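You operate a simulated robot arm through the tools that you are given. There is no shell and no other tool.

Carry out the task below with a simulated robot arm. There is one attempt and no reset: what you move stays moved.

## Task
Park the mic: mute it, gain to low, arm raised.
Fine: mute first; loosen the arm lock knob for the move and tighten it after. Where these are worked on the way, their far stop is far enough and under half their travel is too little: arm lock knob.

The check looks at the end state, three seconds after you hand in, the way a careful person would. Anything else that was tipped, shoved, dropped, spilled or broken makes it a failure.

## Robot
A 7-joint arm with a two-finger parallel gripper, fixed in place. Base frame: the origin is on the floor under the middle of its stand, x ahead of it, y to its left, z up. Lengths are in mm, angles in degrees, forces in N, time in s.
It reaches about 1479 mm from its shoulder. Its first joint turns from -166.0 to 166.0 degrees. Payload 4.4 kg.
The TCP is the grasp point between the finger pads, 23 mm short of the fingertips. In the tool frame z runs along the fingers and y along their closing line. Largest opening 94 mm; finger width 38, thickness 10; the body of the gripper, 54 by 96 mm, starts 39 mm behind the TCP.
Orientation is that of the tool frame in the base frame, as [roll, pitch, yaw] about the fixed x, y, z axes, in that order (R = Rz(yaw) Ry(pitch) Rx(roll)). With the fingers straight down and closing along the base's y, the tool's x points along the base's -x, its y along +y and its z along -z.

## Interface
- The arm moves only by the tool nudge_tool. Its argument "moves" is a list of rows, each an object (a shift or turn left out is 0, a gripper value left out holds the last) with "slide": the shift along the tool's x, y, z in mm, a list of three; "angular": the turn, a rotation vector about the tool's x, y, z in degrees, a list of three; "jaw": the gripper command, from -1 (shut) to 1 (fully open), values between in proportion. In form: [{"slide": [tx, ty, tz], "angular": [wx, wy, wz], "jaw": jaw}, ...]. A call has 1 to 20 rows; each row shifts and turns the commanded pose from where the row before left it, along the tool's axes as they then stand. Rows are played at 5 a second. More than 50 mm and 8.6 degrees between two rows, or a gripper value outside its range, and nothing of the call is played. A pose out of reach is approached as far as the arm can. The call stops where the force on the tool passes 40 N (or 10 N more than at its start, if that is more) or the arm is blocked; 0.2 s more then pass. Each finger travels about 72 mm/s and halts on what it meets, pressing with about 25 N; the grip force reading is that of the motor and also rises with nothing between the fingers. The clock runs only during rows and for 0.2 s after the last one: add rows that do not move to give the fingers time. The reply holds the time, the measured pose of the TCP, the force on the tool along the base axes, the opening and the grip force, in the units named above and with some noise, with the torque about the TCP (base axes, N m) and any sound that the robot's microphone picked up.
- Cameras (640 x 400 px; columns grow to the right, rows downward): "scene" is fixed at [220, 651.1, 1787.2]; the picture's right is [-0.59, -0.81, 0.00], its down [-0.35, 0.26, -0.90] and it looks along [0.73, -0.53, -0.43] (base axes); focal length 351 px, centre (320, 200). "wrist" rides on the gripper at [86, 16, -74] in the tool frame; the picture's right is [-0.18, 0.98, 0.00], its down [-0.58, -0.11, -0.81] and it looks along [-0.79, -0.15, 0.59] (tool axes); focal length 243 px, centre (320, 200). There is no depth. A picture from a camera that has moved, and an enlarged one, comes with that camera's place and axes in the base frame and with its lens.
- capture(camera): a new picture of that camera. The clock stands still meanwhile.
- zoom(camera, box): a new picture of the part [left, top, right, bottom] of that camera's present view, enlarged. The clock stands still meanwhile.
- sign_off(): hands the job in; it is judged then, once.

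Places have to be worked out from the pictures, the camera data and where the tool is seen. Open the gripper and draw the arm clear of the work before you hand the job in, unless the task says otherwise.

The tools are called after ">>>" as a command line: name --argument value ..., lists and objects as JSON in quotes. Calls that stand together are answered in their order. nudge_tool: Moves the arm, as the interface text tells. Its arguments: {"type":"object","properties":{"moves":{"type":"array","items":{"type":"object","properties":{"slide":{"type":"array","items":{"type":"number"}},"angular":{"type":"array","items":{"type":"number"}},"jaw":{"type":"number"}}}}},"required":["moves"]} The other tools are called the same way: capture (camera) takes a picture; zoom (camera, box) takes an enlarged picture of a part of a camera's view; sign_off () hands the job in.

At the start:

```text
clock: 0.0
tool_pos: [702.8, -1.3, 1503.3]
ee_rot: [179.9, -0.1, -180.0]
contact_force: [0.9, 0.2, -0.4]
ft_torque: [0.01, 0.02, 0.02]
width: 93.9
finger_force: 0.1
```

scene: 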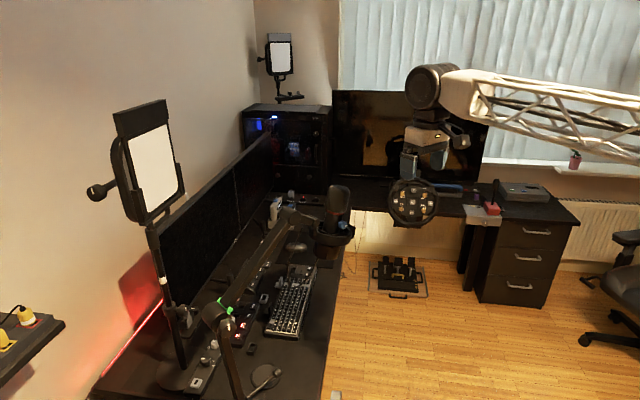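
wrist: 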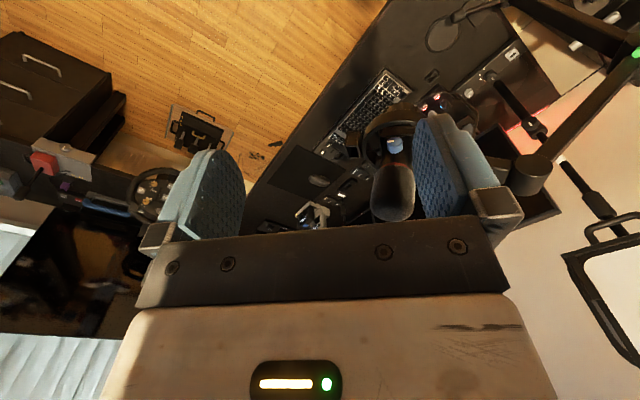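

I'll start by looking closely at the mic and the arm in both cameras.

>>> zoom --camera "scene" --box '[260, 170, 400, 280]'

>>> zoom --camera "scene" --box '[170, 270, 310, 400]'

>>> zoom --camera "wrist" --box '[320, 60, 480, 230]'

>>> zoom --camera "wrist" --box '[440, 0, 640, 220]'

```text
3.64 times, centred on (330, 225) of scene
camera zoom: at [220.0, 651.1, 1787.2], right [-0.59, -0.81, 0.0], down [-0.35, 0.26, -0.9], along [0.73, -0.53, -0.43], focal length 1275 px, centre (284, 109)
```

zoom: 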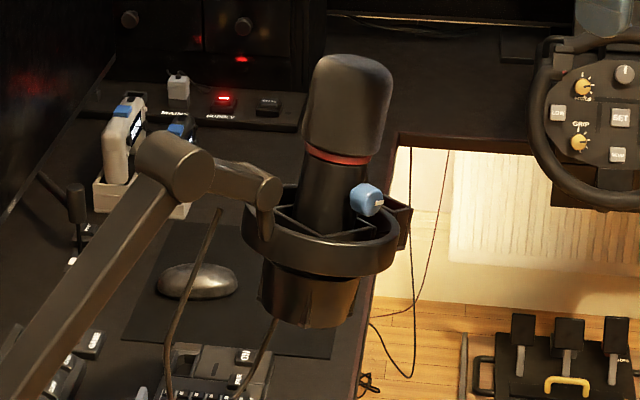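

```text
3.08 times, centred on (240, 335) of scene
camera zoom: at [220.0, 651.1, 1787.2], right [-0.59, -0.81, 0.0], down [-0.35, 0.26, -0.9], along [0.73, -0.53, -0.43], focal length 1079 px, centre (566, -215)
```

zoom: 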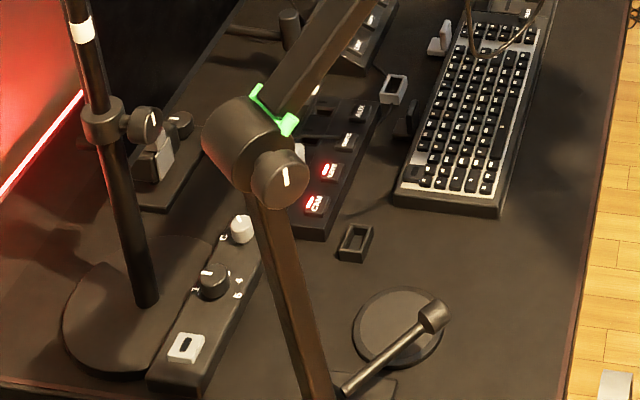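

```text
2.35 times, centred on (400, 145) of wrist
camera zoom: at [617.1, 14.7, 1578.6], right [0.18, 0.98, 0.0], down [0.58, -0.11, 0.81], along [0.79, -0.15, -0.59], focal length 571 px, centre (132, 329)
```

zoom: 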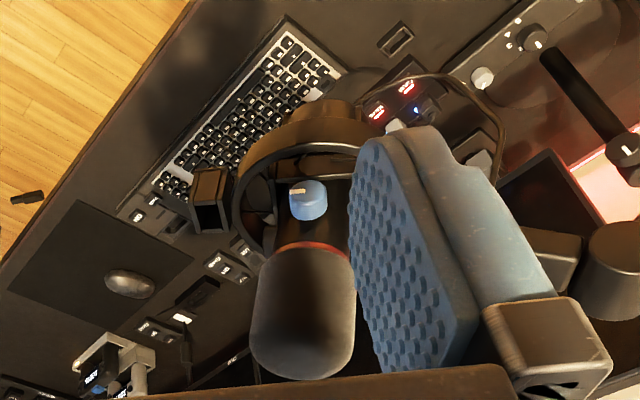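

```text
1.82 times, centred on (540, 110) of wrist
camera zoom: at [617.1, 14.7, 1578.6], right [0.18, 0.98, 0.0], down [0.58, -0.11, 0.81], along [0.79, -0.15, -0.59], focal length 441 px, centre (-80, 364)
```

zoom: 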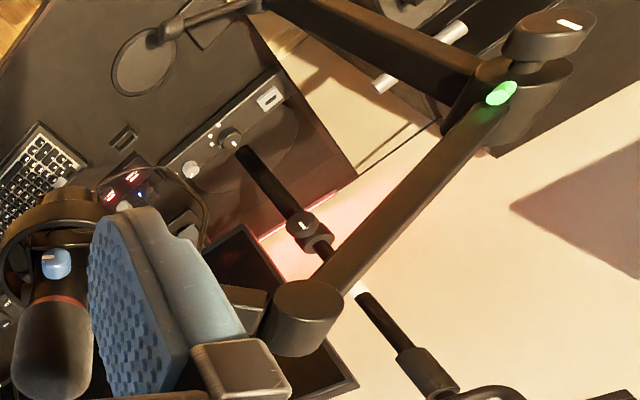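

The mic has a blue knob on its body and the elbow has a knob with a white line; I need finer detail to find the mute control and the labels.

>>> zoom --camera "scene" --box '[310, 180, 360, 215]'

>>> zoom --camera "scene" --box '[195, 290, 255, 330]'

>>> zoom --camera "scene" --box '[180, 330, 260, 390]'

>>> zoom --camera "scene" --box '[230, 270, 320, 340]'

>>> zoom --camera "wrist" --box '[360, 100, 430, 150]'

>>> zoom --camera "wrist" --box '[500, 0, 640, 90]'

```text
11.43 times, centred on (335, 198) of scene
camera zoom: at [220.0, 651.1, 1787.2], right [-0.59, -0.81, 0.0], down [-0.35, 0.26, -0.9], along [0.73, -0.53, -0.43], focal length 4008 px, centre (149, 229)
```

zoom: 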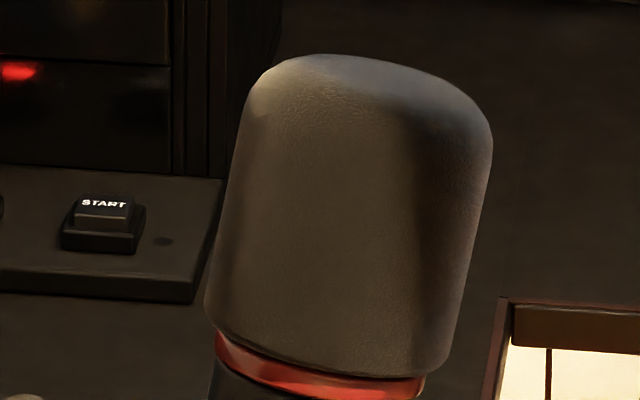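

```text
10.00 times, centred on (225, 310) of scene
camera zoom: at [220.0, 651.1, 1787.2], right [-0.59, -0.81, 0.0], down [-0.35, 0.26, -0.9], along [0.73, -0.53, -0.43], focal length 3507 px, centre (1270, -900)
```

zoom: 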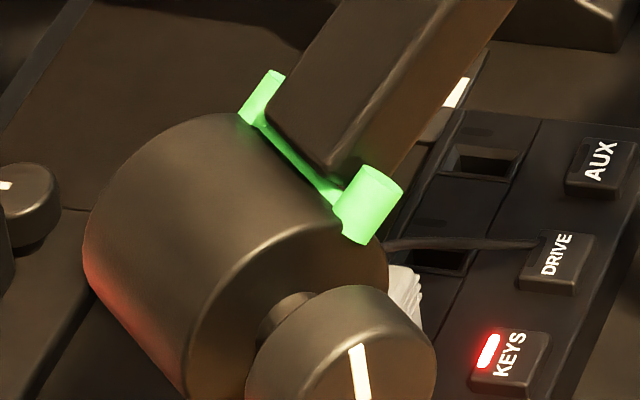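

```text
6.67 times, centred on (220, 360) of scene
camera zoom: at [220.0, 651.1, 1787.2], right [-0.59, -0.81, 0.0], down [-0.35, 0.26, -0.9], along [0.73, -0.53, -0.43], focal length 2338 px, centre (987, -867)
```

zoom: 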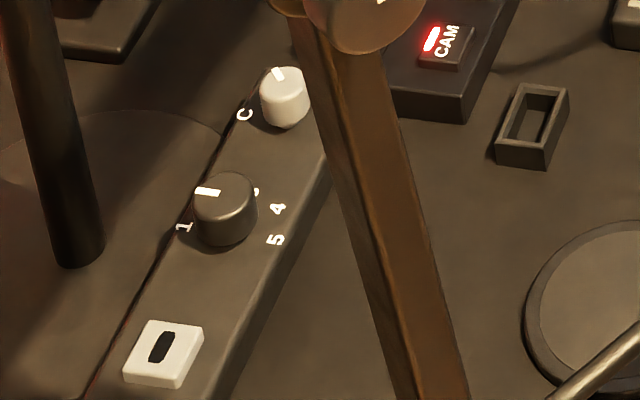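

```text
5.71 times, centred on (275, 305) of scene
camera zoom: at [220.0, 651.1, 1787.2], right [-0.59, -0.81, 0.0], down [-0.35, 0.26, -0.9], along [0.73, -0.53, -0.43], focal length 2004 px, centre (577, -400)
```

zoom: 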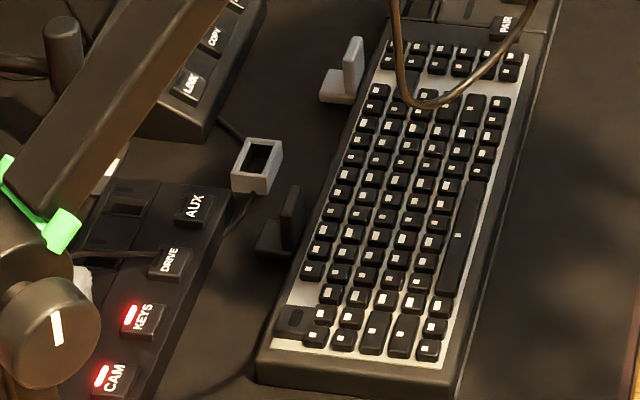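

```text
8.00 times, centred on (395, 125) of wrist
camera zoom: at [617.1, 14.7, 1578.6], right [0.18, 0.98, 0.0], down [0.58, -0.11, 0.81], along [0.79, -0.15, -0.59], focal length 1941 px, centre (-280, 800)
```

zoom: 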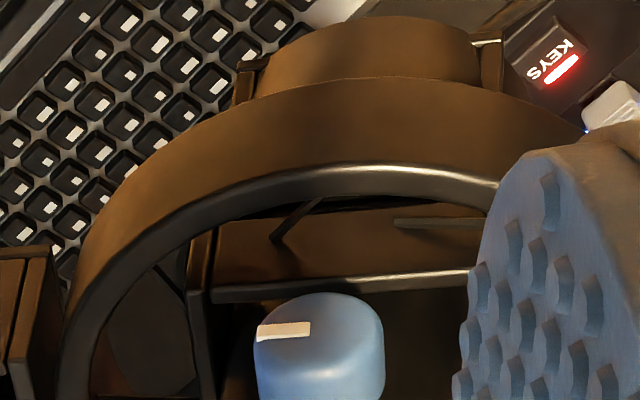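

```text
4.44 times, centred on (570, 45) of wrist
camera zoom: at [617.1, 14.7, 1578.6], right [0.18, 0.98, 0.0], down [0.58, -0.11, 0.81], along [0.79, -0.15, -0.59], focal length 1078 px, centre (-791, 889)
```

zoom: 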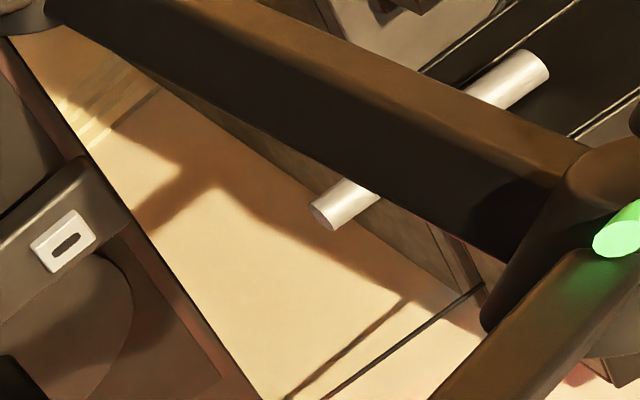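

Desk is about z=760, the mic gain knob about (891, 83, 1286), the elbow lock knob about (830, 474, 1170). I'll move back and down and tilt the tool so the wrist camera looks at the mic horizontally, to find the mute control.

>>> nudge_tool --moves '[{"slide": [6, 9, 38]}, {"slide": [6, 9, 38]}, {"slide": [6, 9, 38]}, {"slide": [6, 9, 38]}, {"slide": [6, 9, 38]}, {"angular": [0, -7.4, 0]}, {"angular": [0, -7.4, 0]}, {"angular": [0, -7.4, 0]}, {"angular": [0, -7.4, 0]}, {"angular": [0, -7.4, 0]}, {}]'

>>> capture --camera "wrist"

>>> capture --camera "scene"

```text
clock: 2.4
tool_pos: [674.4, 44.6, 1313.8]
ee_rot: [-180.0, 37.1, 179.9]
contact_force: [-0.2, 0.6, 0.1]
ft_torque: [0.0, 0.05, -0.01]
width: 94.1
finger_force: 0.0
```

```text
taken
camera wrist: at [559.4, 60.0, 1321.2], right [0.15, 0.98, 0.11], down [-0.02, -0.11, 0.99], along [0.99, -0.15, 0.01], focal length 243 px, centre (320, 200)
```

wrist: 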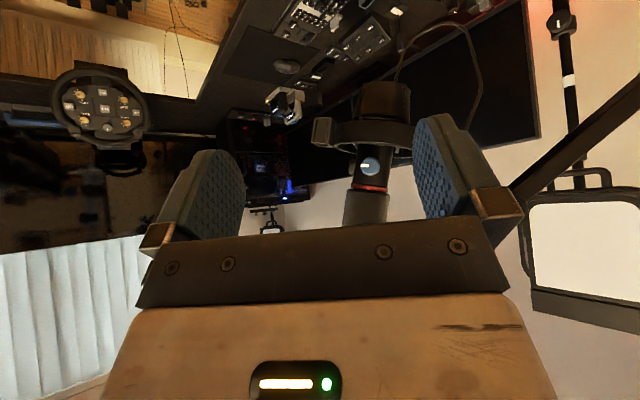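

```text
taken
```

scene: 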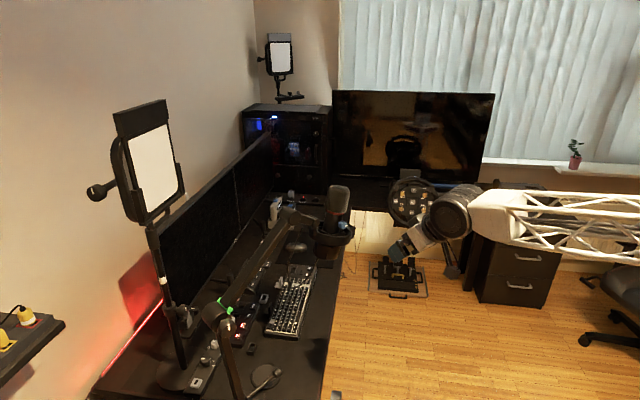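

The blue knob faces the robot; I'll zoom in on the mic from here.

>>> zoom --camera "wrist" --box '[310, 70, 430, 230]'

>>> zoom --camera "wrist" --box '[340, 140, 400, 200]'

>>> zoom --camera "wrist" --box '[240, 0, 420, 120]'

>>> zoom --camera "scene" --box '[310, 210, 360, 250]'

```text
2.50 times, centred on (370, 150) of wrist
camera zoom: at [559.4, 60.0, 1321.2], right [0.15, 0.98, 0.11], down [-0.02, -0.11, 0.99], along [0.99, -0.15, 0.01], focal length 606 px, centre (195, 325)
```

zoom: 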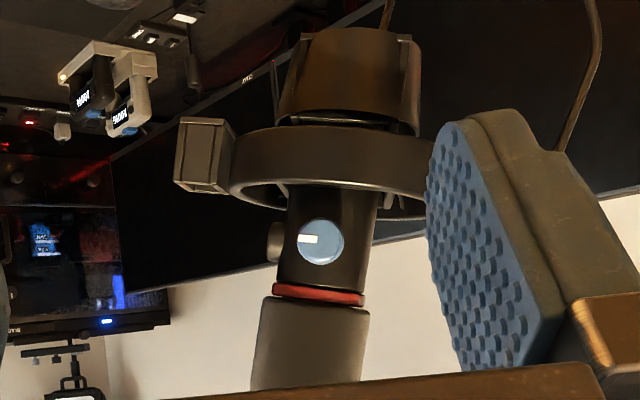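

```text
6.67 times, centred on (370, 170) of wrist
camera zoom: at [559.4, 60.0, 1321.2], right [0.15, 0.98, 0.11], down [-0.02, -0.11, 0.99], along [0.99, -0.15, 0.01], focal length 1618 px, centre (-13, 400)
```

zoom: 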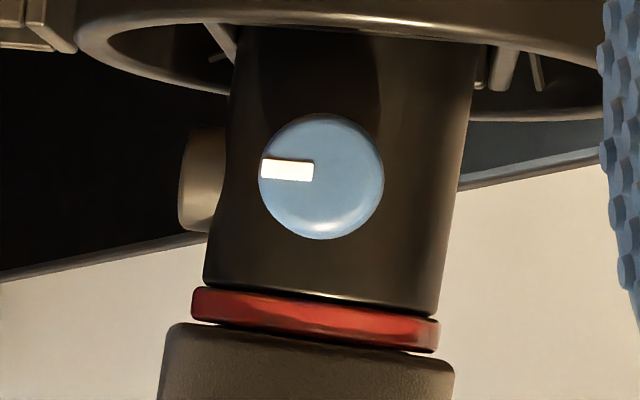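

```text
3.33 times, centred on (330, 60) of wrist
camera zoom: at [559.4, 60.0, 1321.2], right [0.15, 0.98, 0.11], down [-0.02, -0.11, 0.99], along [0.99, -0.15, 0.01], focal length 809 px, centre (287, 667)
```

zoom: 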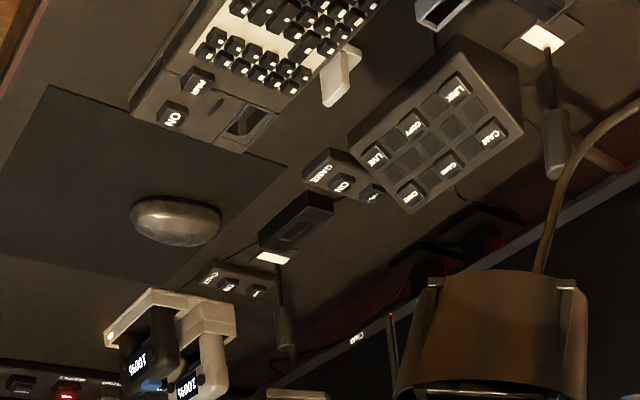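

```text
10.00 times, centred on (335, 230) of scene
camera zoom: at [220.0, 651.1, 1787.2], right [-0.59, -0.81, 0.0], down [-0.35, 0.26, -0.9], along [0.73, -0.53, -0.43], focal length 3507 px, centre (170, -100)
```

zoom: 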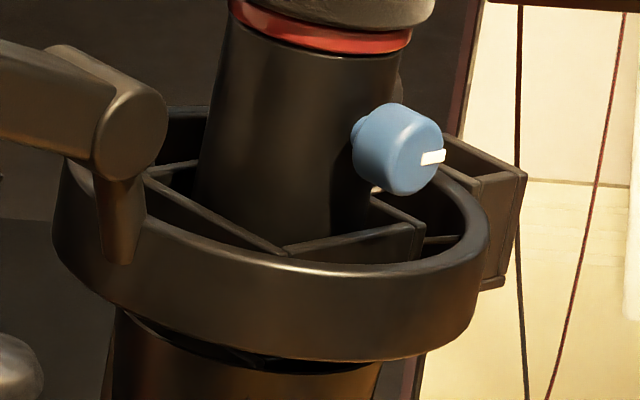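

A round dark button sticks out of the mic body on its -y side at about (930, 55, 1288), which is probably mute. I'll swing round to the -y side to view it.

>>> nudge_tool --moves '[{"slide": [-26, -27.5, 22.6]}, {"slide": [-26, -27.5, 22.6]}, {"slide": [-26, -27.5, 22.6]}, {"slide": [-26, -27.5, 22.6]}, {"slide": [-26, -27.5, 22.6]}, {"slide": [-26, -27.5, 22.6]}, {"angular": [-4.82, 0, -6.38]}, {"angular": [-4.82, 0, -6.38]}, {"angular": [-4.82, 0, -6.38]}, {"angular": [-4.82, 0, -6.38]}, {"angular": [-4.82, 0, -6.38]}, {"angular": [-4.82, 0, -6.38]}, {"angular": [-4.82, 0, -6.38]}, {"angular": [-4.82, 0, -6.38]}, {"angular": [-4.82, 0, -6.38]}, {"angular": [-4.82, 0, -6.38]}, {}]'

>>> capture --camera "wrist"

>>> capture --camera "scene"

```text
clock: 6.0
tool_pos: [878.4, -122.1, 1298.9]
ee_rot: [179.9, 37.1, -100.0]
contact_force: [0.0, 0.1, -0.8]
ft_torque: [-0.01, 0.01, 0.0]
width: 93.7
finger_force: 0.0
```

```text
taken
camera wrist: at [843.6, -231.2, 1306.8], right [-0.94, 0.31, 0.11], down [0.1, -0.04, 0.99], along [0.32, 0.95, 0.01], focal length 243 px, centre (320, 200)
```

wrist: 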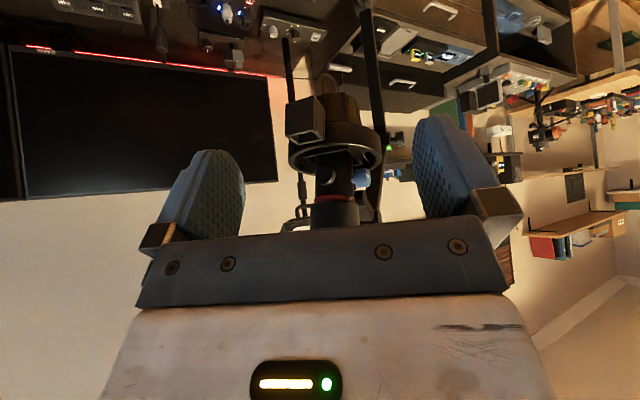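

```text
taken
```

scene: 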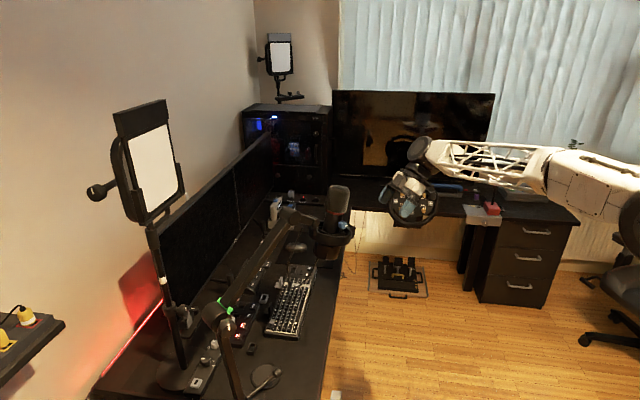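

>>> zoom --camera "wrist" --box '[270, 80, 400, 235]'

>>> zoom --camera "wrist" --box '[300, 150, 380, 210]'

>>> zoom --camera "wrist" --box '[350, 0, 450, 160]'

```text
2.58 times, centred on (335, 158) of wrist
camera zoom: at [843.6, -231.2, 1306.8], right [-0.94, 0.31, 0.11], down [0.1, -0.04, 0.99], along [0.32, 0.95, 0.01], focal length 626 px, centre (281, 310)
```

zoom: 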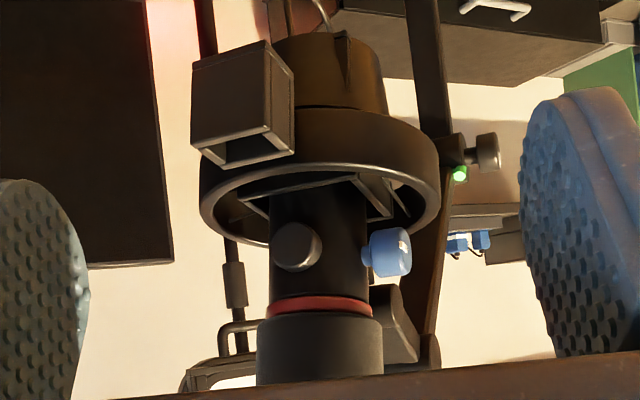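

```text
6.67 times, centred on (340, 180) of wrist
camera zoom: at [843.6, -231.2, 1306.8], right [-0.94, 0.31, 0.11], down [0.1, -0.04, 0.99], along [0.32, 0.95, 0.01], focal length 1618 px, centre (187, 333)
```

zoom: 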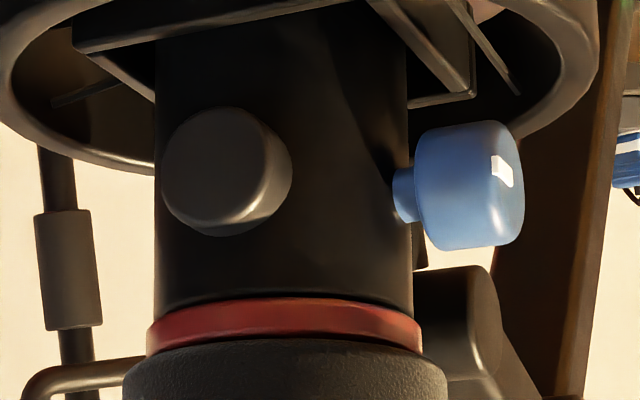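

```text
2.50 times, centred on (400, 80) of wrist
camera zoom: at [843.6, -231.2, 1306.8], right [-0.94, 0.31, 0.11], down [0.1, -0.04, 0.99], along [0.32, 0.95, 0.01], focal length 606 px, centre (120, 500)
```

zoom: 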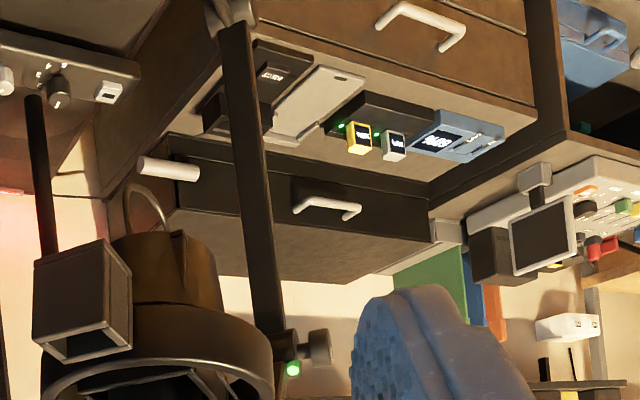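

The round dark cap facing along the boom (centre about (933, 53, 1281)) looks like the mute push-button, with the mic yawed about 13° and leaning forward about 14°. I'll close the jaws, turn the tool horizontal to face the button, and line up about 75 mm short of it.

>>> nudge_tool --moves '[{"angular": [0, -7.57, 0], "jaw": -1}, {"angular": [0, -7.57, 0]}, {"angular": [0, -7.57, 0]}, {"angular": [0, -7.57, 0]}, {"angular": [0, -7.57, 0]}, {"angular": [0, -7.57, 0]}, {"angular": [0, -7.57, 0]}, {"angular": [-7.5, 0, 0]}, {"angular": [-7.5, 0, 0]}, {"angular": [-7.5, 0, 0]}, {"slide": [9, -46, 0]}, {"slide": [9, -46, 0]}, {"slide": [0, 0, 29.6]}, {"slide": [0, 0, 29.6]}, {}]'

>>> capture --camera "wrist"

>>> capture --camera "scene"

```text
clock: 9.2
tool_pos: [961.6, -47.5, 1279.7]
ee_rot: [43.3, 89.9, 142.0]
contact_force: [0.3, -0.7, -0.4]
ft_torque: [-0.01, 0.0, 0.0]
width: 0.0
finger_force: 24.5
out of reach, approached as far as the arm can: row 10
```

```text
taken
camera wrist: at [957.4, -125.1, 1194.9], right [-0.97, -0.15, 0.19], down [0.23, -0.78, 0.58], along [0.06, 0.61, 0.79], focal length 243 px, centre (320, 200)
```

wrist: 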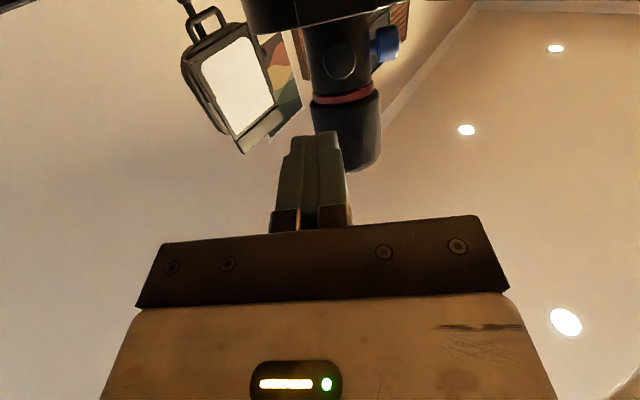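

```text
taken
```

scene: 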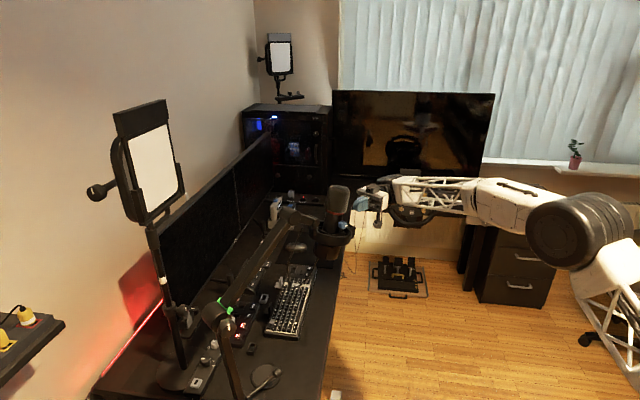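

The tool now points at about (-0.15, 0.99, 0), close enough. I'll zoom in to check the alignment with the button.

>>> zoom --camera "wrist" --box '[270, 0, 420, 180]'

>>> zoom --camera "scene" --box '[310, 170, 410, 240]'

```text
2.22 times, centred on (345, 90) of wrist
camera zoom: at [957.4, -125.1, 1194.9], right [-0.97, -0.15, 0.19], down [0.23, -0.78, 0.58], along [0.06, 0.61, 0.79], focal length 539 px, centre (264, 444)
```

zoom: 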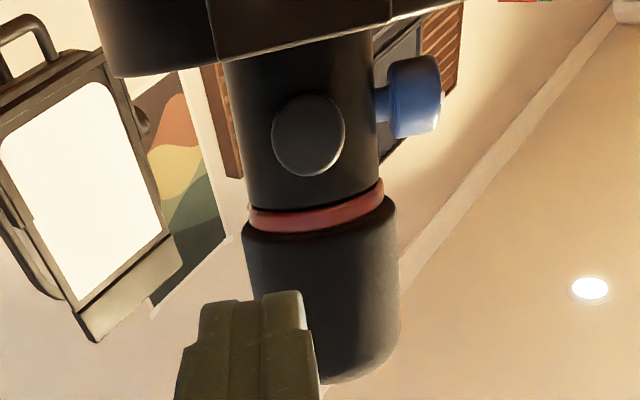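

```text
5.71 times, centred on (360, 205) of scene
camera zoom: at [220.0, 651.1, 1787.2], right [-0.59, -0.81, 0.0], down [-0.35, 0.26, -0.9], along [0.73, -0.53, -0.43], focal length 2004 px, centre (91, 171)
```

zoom: 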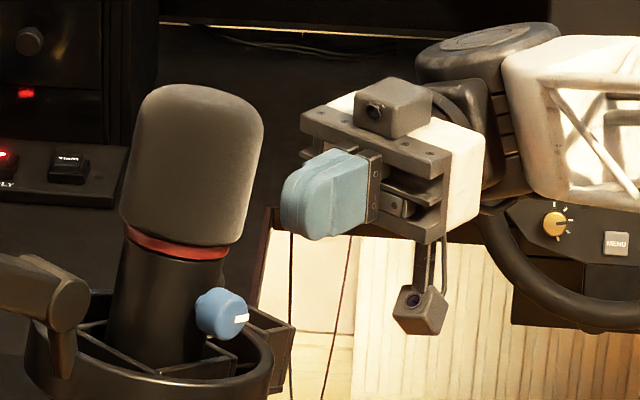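

The button is about at (932, 53, 1278), 14 mm sideways from my line. I'll shift over, go to about 12 mm short of it, and look again.

>>> nudge_tool --moves '[{"slide": [0, 14, 0]}, {"slide": [0, 0, 25]}, {"slide": [0, 0, 25]}, {"slide": [0, 0, 18]}, {}]'

>>> zoom --camera "wrist" --box '[250, 20, 430, 200]'

>>> zoom --camera "scene" --box '[310, 170, 410, 240]'

```text
clock: 10.4
tool_pos: [937.0, 18.4, 1280.6]
ee_rot: [31.8, 89.9, 130.5]
contact_force: [-0.5, -0.4, -0.1]
ft_torque: [0.0, -0.02, 0.04]
width: 0.0
finger_force: 25.1
```

```text
2.22 times, centred on (340, 110) of wrist
camera zoom: at [932.2, -58.6, 1194.9], right [-0.97, -0.15, 0.18], down [0.23, -0.78, 0.58], along [0.06, 0.61, 0.79], focal length 539 px, centre (276, 400)
```

zoom: 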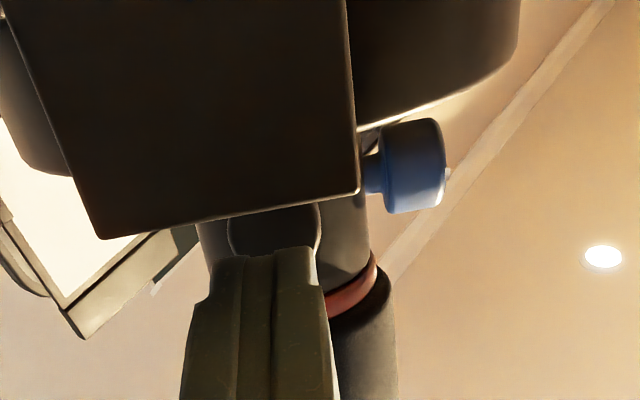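

```text
5.71 times, centred on (360, 205) of scene
camera zoom: at [220.0, 651.1, 1787.2], right [-0.59, -0.81, 0.0], down [-0.35, 0.26, -0.9], along [0.73, -0.53, -0.43], focal length 2004 px, centre (91, 171)
```

zoom: 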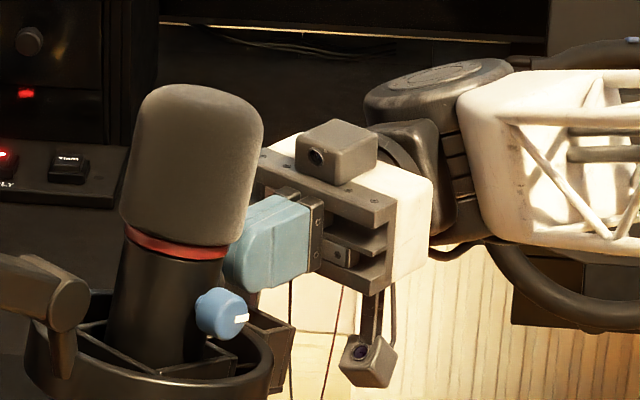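

The closed tip is directly in front of the button with about 12 mm left. I'll drop 4 mm to centre on it and creep forward.

>>> nudge_tool --moves '[{"slide": [4, 0, 0]}, {"slide": [0, 0, 4]}, {"slide": [0, 0, 3]}, {"slide": [0, 0, 2]}, {}]'

```text
clock: 11.6
tool_pos: [935.7, 26.3, 1277.8]
ee_rot: [33.9, 89.9, 132.5]
contact_force: [0.1, 0.7, 0.1]
ft_torque: [0.02, 0.01, 0.01]
width: 0.0
finger_force: 25.0
```

No contact yet (tip at y≈49). I'll continue creeping forward in small steps.

>>> nudge_tool --moves '[{"slide": [0, 0, 2]}, {"slide": [0, 0, 2]}, {}]'

>>> nudge_tool --moves '[{"slide": [0, 0, 1.5]}, {"slide": [0, 0, 1.5]}, {}]'

```text
clock: 12.4
tool_pos: [935.4, 30.8, 1276.1]
ee_rot: [36.3, 89.9, 135.0]
contact_force: [-0.3, -0.2, 0.0]
ft_torque: [-0.01, -0.01, 0.03]
width: 0.3
finger_force: 24.6
```

```text
clock: 13.2
tool_pos: [934.2, 33.9, 1277.1]
ee_rot: [37.0, 89.9, 135.7]
contact_force: [-0.4, 0.7, -0.2]
ft_torque: [0.02, -0.01, 0.0]
width: 0.1
finger_force: 24.9
```

Tip is at y≈57 with still no force; let me look before going on.

>>> zoom --camera "wrist" --box '[250, 20, 430, 200]'

>>> zoom --camera "scene" --box '[310, 180, 380, 230]'

```text
2.22 times, centred on (340, 110) of wrist
camera zoom: at [929.9, -43.9, 1191.6], right [-0.97, -0.15, 0.18], down [0.23, -0.78, 0.58], along [0.06, 0.61, 0.79], focal length 539 px, centre (276, 400)
```

zoom: 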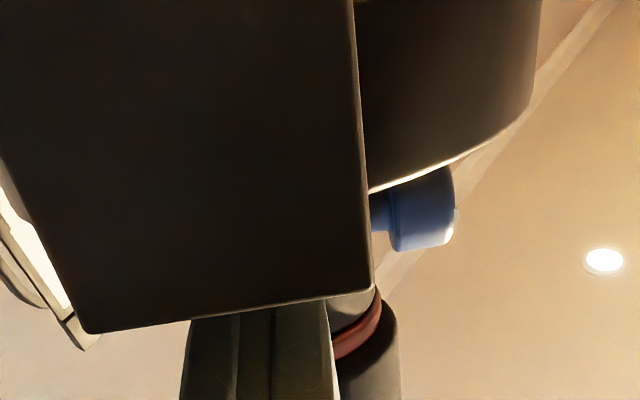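

```text
8.00 times, centred on (345, 205) of scene
camera zoom: at [220.0, 651.1, 1787.2], right [-0.59, -0.81, 0.0], down [-0.35, 0.26, -0.9], along [0.73, -0.53, -0.43], focal length 2805 px, centre (120, 160)
```

zoom: 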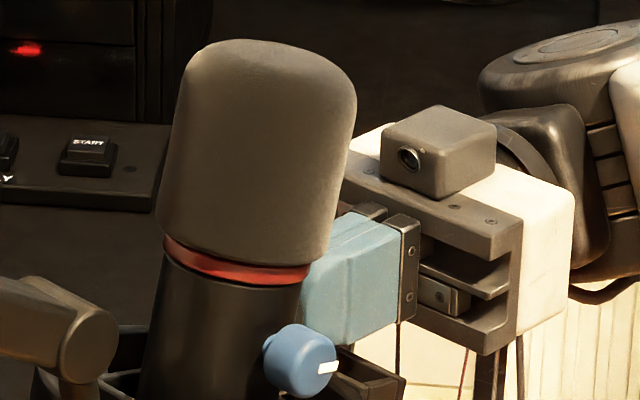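

The tip is up against the mic body area with the alignment still good; I'll continue in 1.5 mm steps and watch the force.

>>> nudge_tool --moves '[{"slide": [0, 0, 1.5]}, {}]'

>>> nudge_tool --moves '[{"slide": [0, 0, 1.5]}, {}]'

```text
clock: 13.8
tool_pos: [934.6, 34.1, 1277.2]
ee_rot: [37.1, 89.9, 135.8]
contact_force: [-0.1, 0.5, 0.1]
ft_torque: [-0.03, 0.03, -0.01]
width: 0.2
finger_force: 25.7
```

```text
clock: 14.4
tool_pos: [933.9, 36.5, 1277.1]
ee_rot: [36.6, 89.8, 135.3]
contact_force: [-0.2, -1.5, -1.2]
ft_torque: [-0.01, -0.02, 0.01]
width: 0.0
finger_force: 25.0
heard: click
```

A click was heard. I'll back off and check what changed on the mic (ring, button).

>>> nudge_tool --moves '[{"slide": [0, 0, -10]}, {"slide": [0, 0, -30]}, {"slide": [0, 0, -30]}, {"slide": [0, 0, -30]}, {}]'

>>> zoom --camera "scene" --box '[310, 180, 380, 250]'

>>> zoom --camera "wrist" --box '[270, 0, 420, 180]'

>>> capture --camera "scene"

```text
clock: 15.6
tool_pos: [949.5, -64.3, 1276.7]
ee_rot: [33.8, 89.9, 132.3]
contact_force: [0.8, 0.6, 0.4]
ft_torque: [0.0, 0.01, 0.02]
width: 0.0
finger_force: 25.5
```

```text
5.71 times, centred on (345, 215) of scene
camera zoom: at [220.0, 651.1, 1787.2], right [-0.59, -0.81, 0.0], down [-0.35, 0.26, -0.9], along [0.73, -0.53, -0.43], focal length 2004 px, centre (177, 114)
```

zoom: 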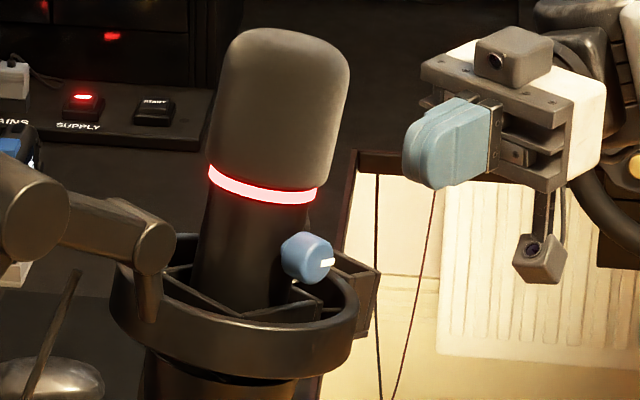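

```text
2.22 times, centred on (345, 90) of wrist
camera zoom: at [944.2, -140.6, 1191.7], right [-0.97, -0.15, 0.18], down [0.23, -0.78, 0.58], along [0.06, 0.61, 0.79], focal length 539 px, centre (264, 444)
```

zoom: 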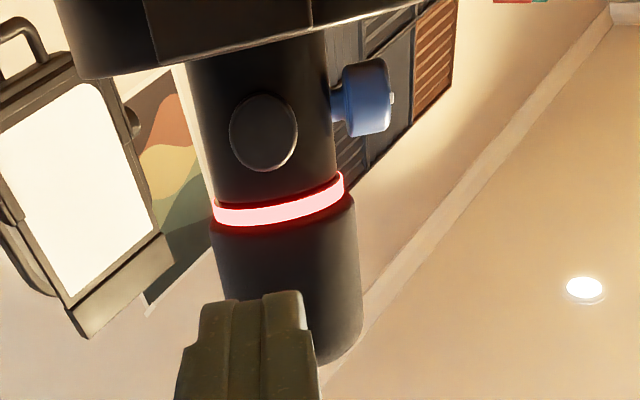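

```text
taken
```

scene: 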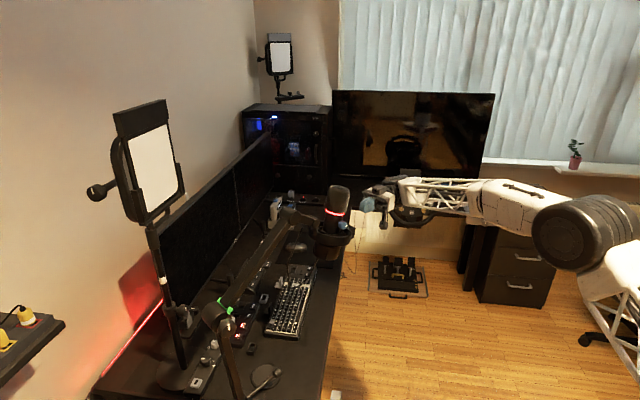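

The ring now glows red, so the mic is muted. Next is the gain knob (face about (883, 82, 1288), axis pointing at the robot). I'll retreat, swing round to the robot side and look at the knob face up close before gripping it.

>>> nudge_tool --moves '[{"slide": [0, 0, -40]}, {"slide": [0, 30, -30]}, {"slide": [0, 45, 0]}, {"slide": [0, 45, 0]}, {"slide": [0, 45, 0]}, {"slide": [0, 45, 0]}, {"slide": [0, 45, 0]}, {"slide": [0, 25, 0]}, {"angular": [7.82, 0, 0], "jaw": -0.277}, {"angular": [7.82, 0, 0]}, {"angular": [7.82, 0, 0]}, {"angular": [7.82, 0, 0]}, {"angular": [7.82, 0, 0]}, {"angular": [7.82, 0, 0]}, {"angular": [7.82, 0, 0]}, {"angular": [7.82, 0, 0]}, {"angular": [7.82, 0, 0]}, {"angular": [7.82, 0, 0]}]'

>>> capture --camera "wrist"

>>> capture --camera "scene"

```text
clock: 19.4
tool_pos: [720.4, -145.0, 1206.5]
ee_rot: [132.7, 90.0, 153.3]
contact_force: [0.5, 0.3, 0.6]
ft_torque: [0.0, -0.01, -0.03]
width: 33.6
finger_force: 0.1
out of reach, approached as far as the arm can: row 4, 5, 6, 7, 8
```

```text
taken
camera wrist: at [644.3, -157.0, 1120.7], right [-0.34, 0.92, 0.19], down [-0.72, -0.38, 0.58], along [0.61, 0.07, 0.79], focal length 243 px, centre (320, 200)
```

wrist: 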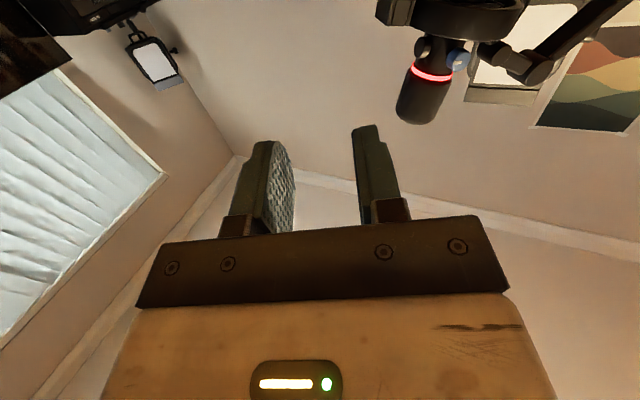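

```text
taken
```

scene: 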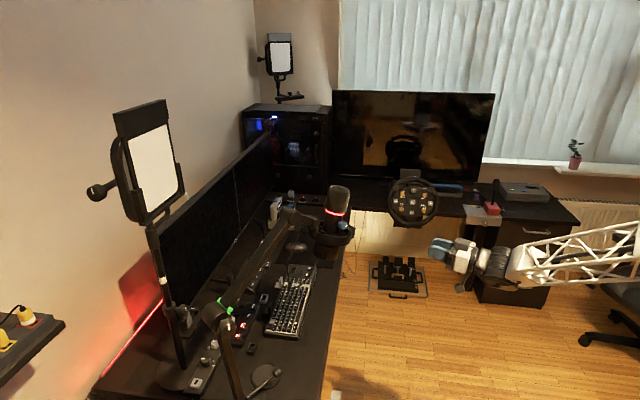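

The arm lagged behind the command at a reach limit. I'll send an idle row to see where it settles.

>>> nudge_tool --moves '[{}, {}]'

```text
clock: 20.0
tool_pos: [719.8, -145.5, 1207.8]
ee_rot: [118.7, 89.9, 139.2]
contact_force: [-0.4, -0.2, -0.1]
ft_torque: [0.02, 0.01, 0.02]
width: 34.0
finger_force: 0.1
```

It holds at (720, -145, 1207). I'll trim the yaw to about 12.7° and go to a stand-off about 130 mm in front of the gain knob.

>>> nudge_tool --moves '[{"angular": [7.8, 0, 0]}, {"slide": [-19, 37, 0]}, {"slide": [-19, 37, 0]}, {"slide": [-19, 37, 0]}, {"slide": [-19, 37, 0]}, {"slide": [-18, 38, 0]}, {"slide": [0, 0, 42]}, {"slide": [0, 0, 43]}, {}]'

>>> capture --camera "wrist"

>>> zoom --camera "scene" --box '[310, 180, 410, 250]'

```text
clock: 22.0
tool_pos: [763.7, 55.1, 1300.4]
ee_rot: [141.4, 89.9, 154.1]
contact_force: [0.2, -0.2, -0.1]
ft_torque: [0.0, -0.03, 0.02]
width: 33.9
finger_force: 0.1
```

```text
taken
camera wrist: at [688.6, 53.0, 1214.0], right [-0.22, 0.96, 0.18], down [-0.76, -0.28, 0.58], along [0.61, -0.02, 0.79], focal length 243 px, centre (320, 200)
```

wrist: 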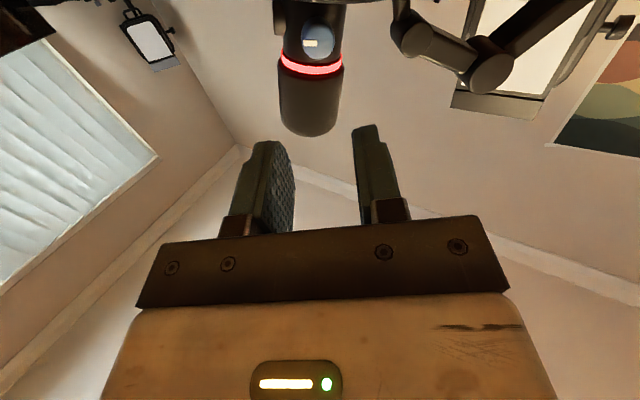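

```text
5.71 times, centred on (360, 215) of scene
camera zoom: at [220.0, 651.1, 1787.2], right [-0.59, -0.81, 0.0], down [-0.35, 0.26, -0.9], along [0.73, -0.53, -0.43], focal length 2004 px, centre (91, 114)
```

zoom: 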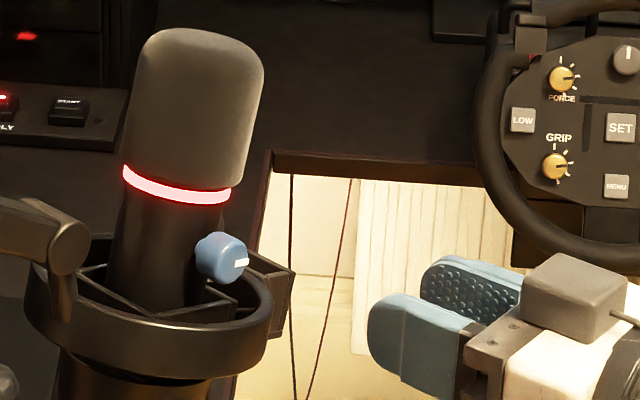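

Zooming in on the knob and the fingertips from here.

>>> zoom --camera "wrist" --box '[260, 0, 380, 75]'

>>> zoom --camera "wrist" --box '[210, 110, 430, 245]'

>>> zoom --camera "scene" --box '[330, 200, 400, 250]'

```text
5.33 times, centred on (320, 38) of wrist
camera zoom: at [688.6, 53.0, 1214.0], right [-0.22, 0.96, 0.18], down [-0.76, -0.28, 0.58], along [0.61, -0.02, 0.79], focal length 1294 px, centre (320, 1067)
```

zoom: 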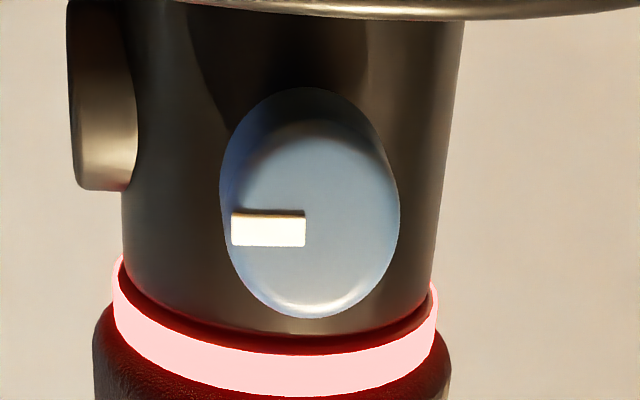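

```text
2.91 times, centred on (320, 178) of wrist
camera zoom: at [688.6, 53.0, 1214.0], right [-0.22, 0.96, 0.18], down [-0.76, -0.28, 0.58], along [0.61, -0.02, 0.79], focal length 706 px, centre (320, 266)
```

zoom: 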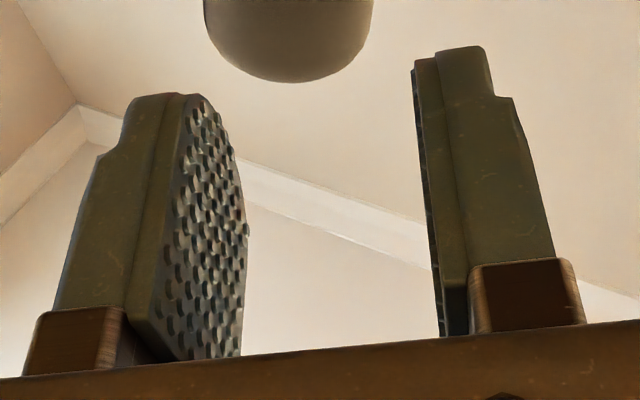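

```text
8.00 times, centred on (365, 225) of scene
camera zoom: at [220.0, 651.1, 1787.2], right [-0.59, -0.81, 0.0], down [-0.35, 0.26, -0.9], along [0.73, -0.53, -0.43], focal length 2805 px, centre (-40, 0)
```

zoom: 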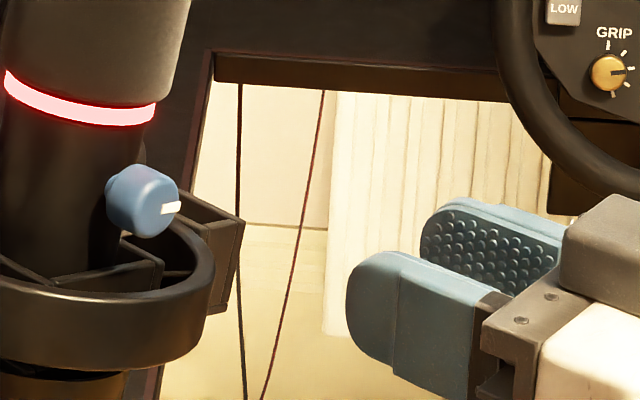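

The knob face is at about (883, 81.5, 1287), pointer at 3 o'clock as seen from the front, so low is counter-clockwise. The shock-mount ring rim is about 24 mm below the knob axis, so I'll grip with the fingers offset upward and turn in strokes. I'll roll +40° and advance to a few cm short.

>>> nudge_tool --moves '[{"slide": [4.2, -8.2, 0]}, {"angular": [0, 0, 8]}, {"angular": [0, 0, 8]}, {"angular": [0, 0, 8]}, {"angular": [0, 0, 8]}, {"angular": [0, 0, 8]}, {"slide": [0, 0, 40]}, {"slide": [0, 0, 35]}, {}]'

>>> capture --camera "wrist"

>>> zoom --camera "scene" --box '[310, 180, 410, 250]'

```text
clock: 24.0
tool_pos: [837.7, 65.2, 1297.0]
ee_rot: [90.1, 49.9, 102.8]
contact_force: [-0.3, -0.4, -0.1]
ft_torque: [-0.01, 0.02, 0.01]
width: 33.8
finger_force: 0.1
```

```text
taken
camera wrist: at [750.8, 113.6, 1241.7], right [-0.14, 0.62, 0.77], down [-0.69, -0.62, 0.38], along [0.71, -0.48, 0.51], focal length 243 px, centre (320, 200)
```

wrist: 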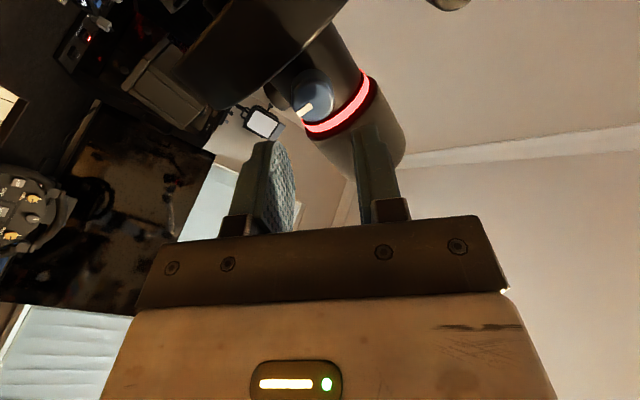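

```text
5.71 times, centred on (360, 215) of scene
camera zoom: at [220.0, 651.1, 1787.2], right [-0.59, -0.81, 0.0], down [-0.35, 0.26, -0.9], along [0.73, -0.53, -0.43], focal length 2004 px, centre (91, 114)
```

zoom: 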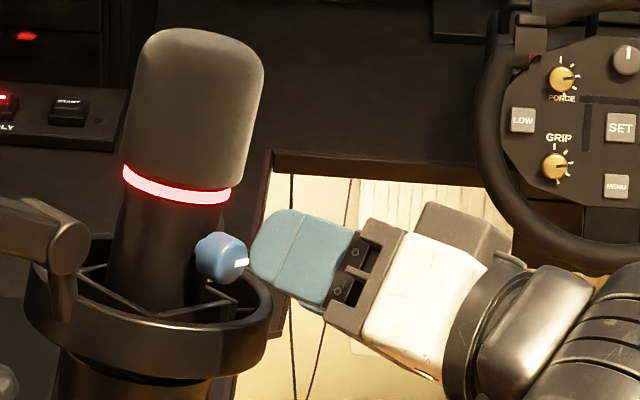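

Roll and approach look right; zooming to check that the knob sits between the fingers and clear of the ring.

>>> zoom --camera "wrist" --box '[230, 40, 430, 220]'

>>> zoom --camera "scene" --box '[325, 205, 375, 240]'

```text
2.22 times, centred on (330, 130) of wrist
camera zoom: at [750.8, 113.6, 1241.7], right [-0.14, 0.62, 0.77], down [-0.69, -0.62, 0.38], along [0.71, -0.48, 0.51], focal length 539 px, centre (298, 356)
```

zoom: 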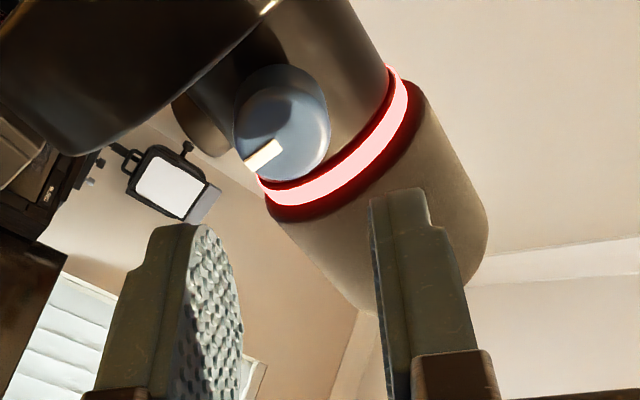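

```text
11.43 times, centred on (350, 222) of scene
camera zoom: at [220.0, 651.1, 1787.2], right [-0.59, -0.81, 0.0], down [-0.35, 0.26, -0.9], along [0.73, -0.53, -0.43], focal length 4008 px, centre (-23, -57)
```

zoom: 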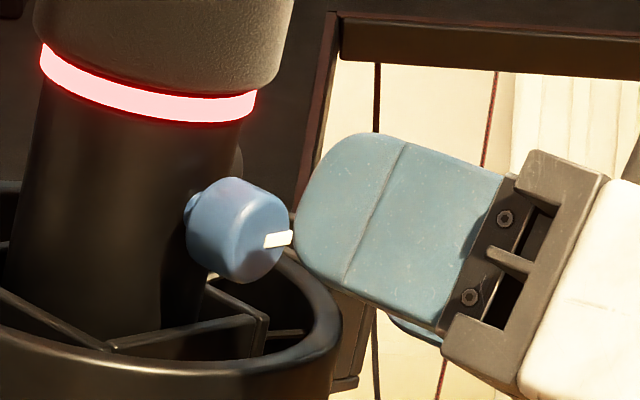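

In the tool frame the knob is centred laterally (y≈-0.4) and 16 mm toward tool +x. I'll shift 3 mm and advance so the pads surround the knob.

>>> nudge_tool --moves '[{"slide": [3, 0, 10]}, {"slide": [0, 0, 12]}, {"slide": [0, 0, 8]}, {}]'

>>> zoom --camera "wrist" --box '[230, 40, 430, 220]'

>>> zoom --camera "scene" --box '[325, 205, 375, 240]'

```text
clock: 25.0
tool_pos: [865.5, 72.0, 1293.5]
ee_rot: [90.1, 49.9, 102.8]
contact_force: [1.0, -0.4, 0.1]
ft_torque: [0.0, -0.01, 0.02]
width: 34.0
finger_force: 0.1
```

```text
2.22 times, centred on (330, 130) of wrist
camera zoom: at [778.3, 121.7, 1238.7], right [-0.14, 0.62, 0.77], down [-0.69, -0.62, 0.38], along [0.71, -0.48, 0.51], focal length 539 px, centre (298, 356)
```

zoom: 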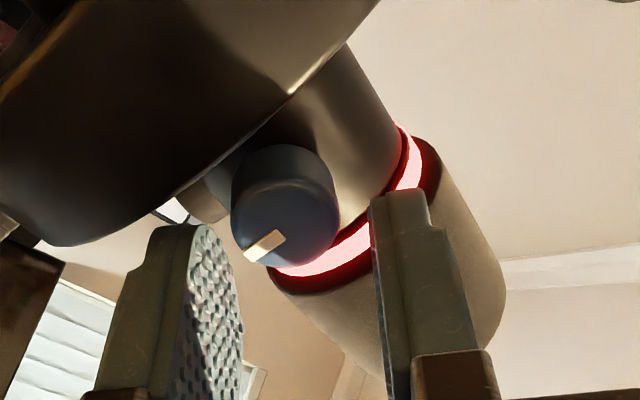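

```text
11.43 times, centred on (350, 222) of scene
camera zoom: at [220.0, 651.1, 1787.2], right [-0.59, -0.81, 0.0], down [-0.35, 0.26, -0.9], along [0.73, -0.53, -0.43], focal length 4008 px, centre (-23, -57)
```

zoom: 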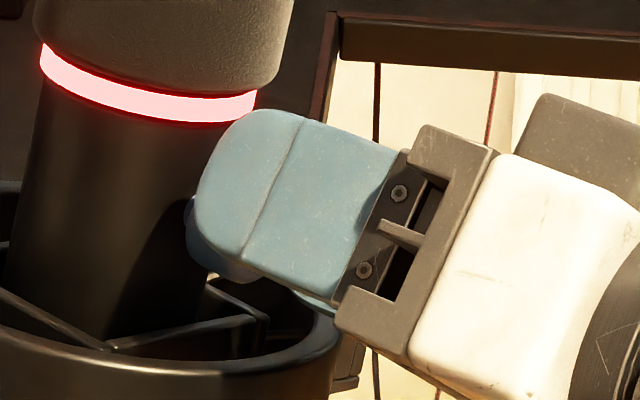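

Knob lies between the pads with clearance to the ring. I'll advance 7 mm more and close on it.

>>> nudge_tool --moves '[{"slide": [0, 0, 4]}, {"slide": [0, 0, 3]}, {"jaw": -1}, {}, {}]'

>>> zoom --camera "wrist" --box '[230, 40, 430, 220]'

>>> zoom --camera "scene" --box '[325, 205, 375, 240]'

```text
clock: 26.2
tool_pos: [872.3, 74.1, 1293.8]
ee_rot: [90.2, 49.9, 102.8]
contact_force: [-0.3, -0.3, 0.2]
ft_torque: [-0.05, 0.3, 0.02]
width: 23.9
finger_force: 24.9
```

```text
2.22 times, centred on (330, 130) of wrist
camera zoom: at [785.3, 123.1, 1239.0], right [-0.14, 0.62, 0.77], down [-0.69, -0.62, 0.38], along [0.71, -0.48, 0.51], focal length 539 px, centre (298, 356)
```

zoom: 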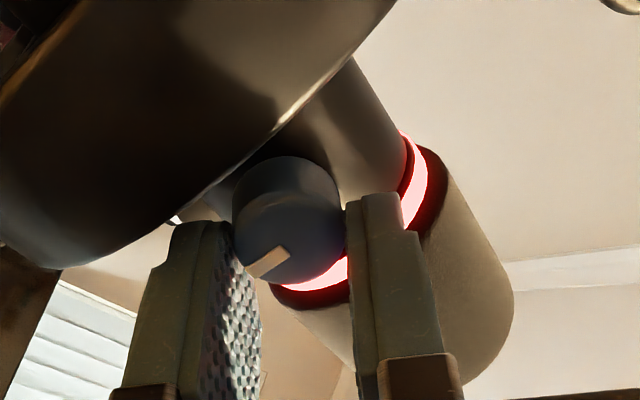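

```text
11.43 times, centred on (350, 222) of scene
camera zoom: at [220.0, 651.1, 1787.2], right [-0.59, -0.81, 0.0], down [-0.35, 0.26, -0.9], along [0.73, -0.53, -0.43], focal length 4008 px, centre (-23, -57)
```

zoom: 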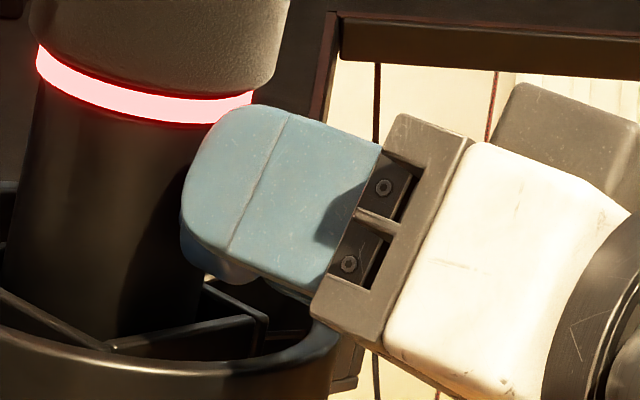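

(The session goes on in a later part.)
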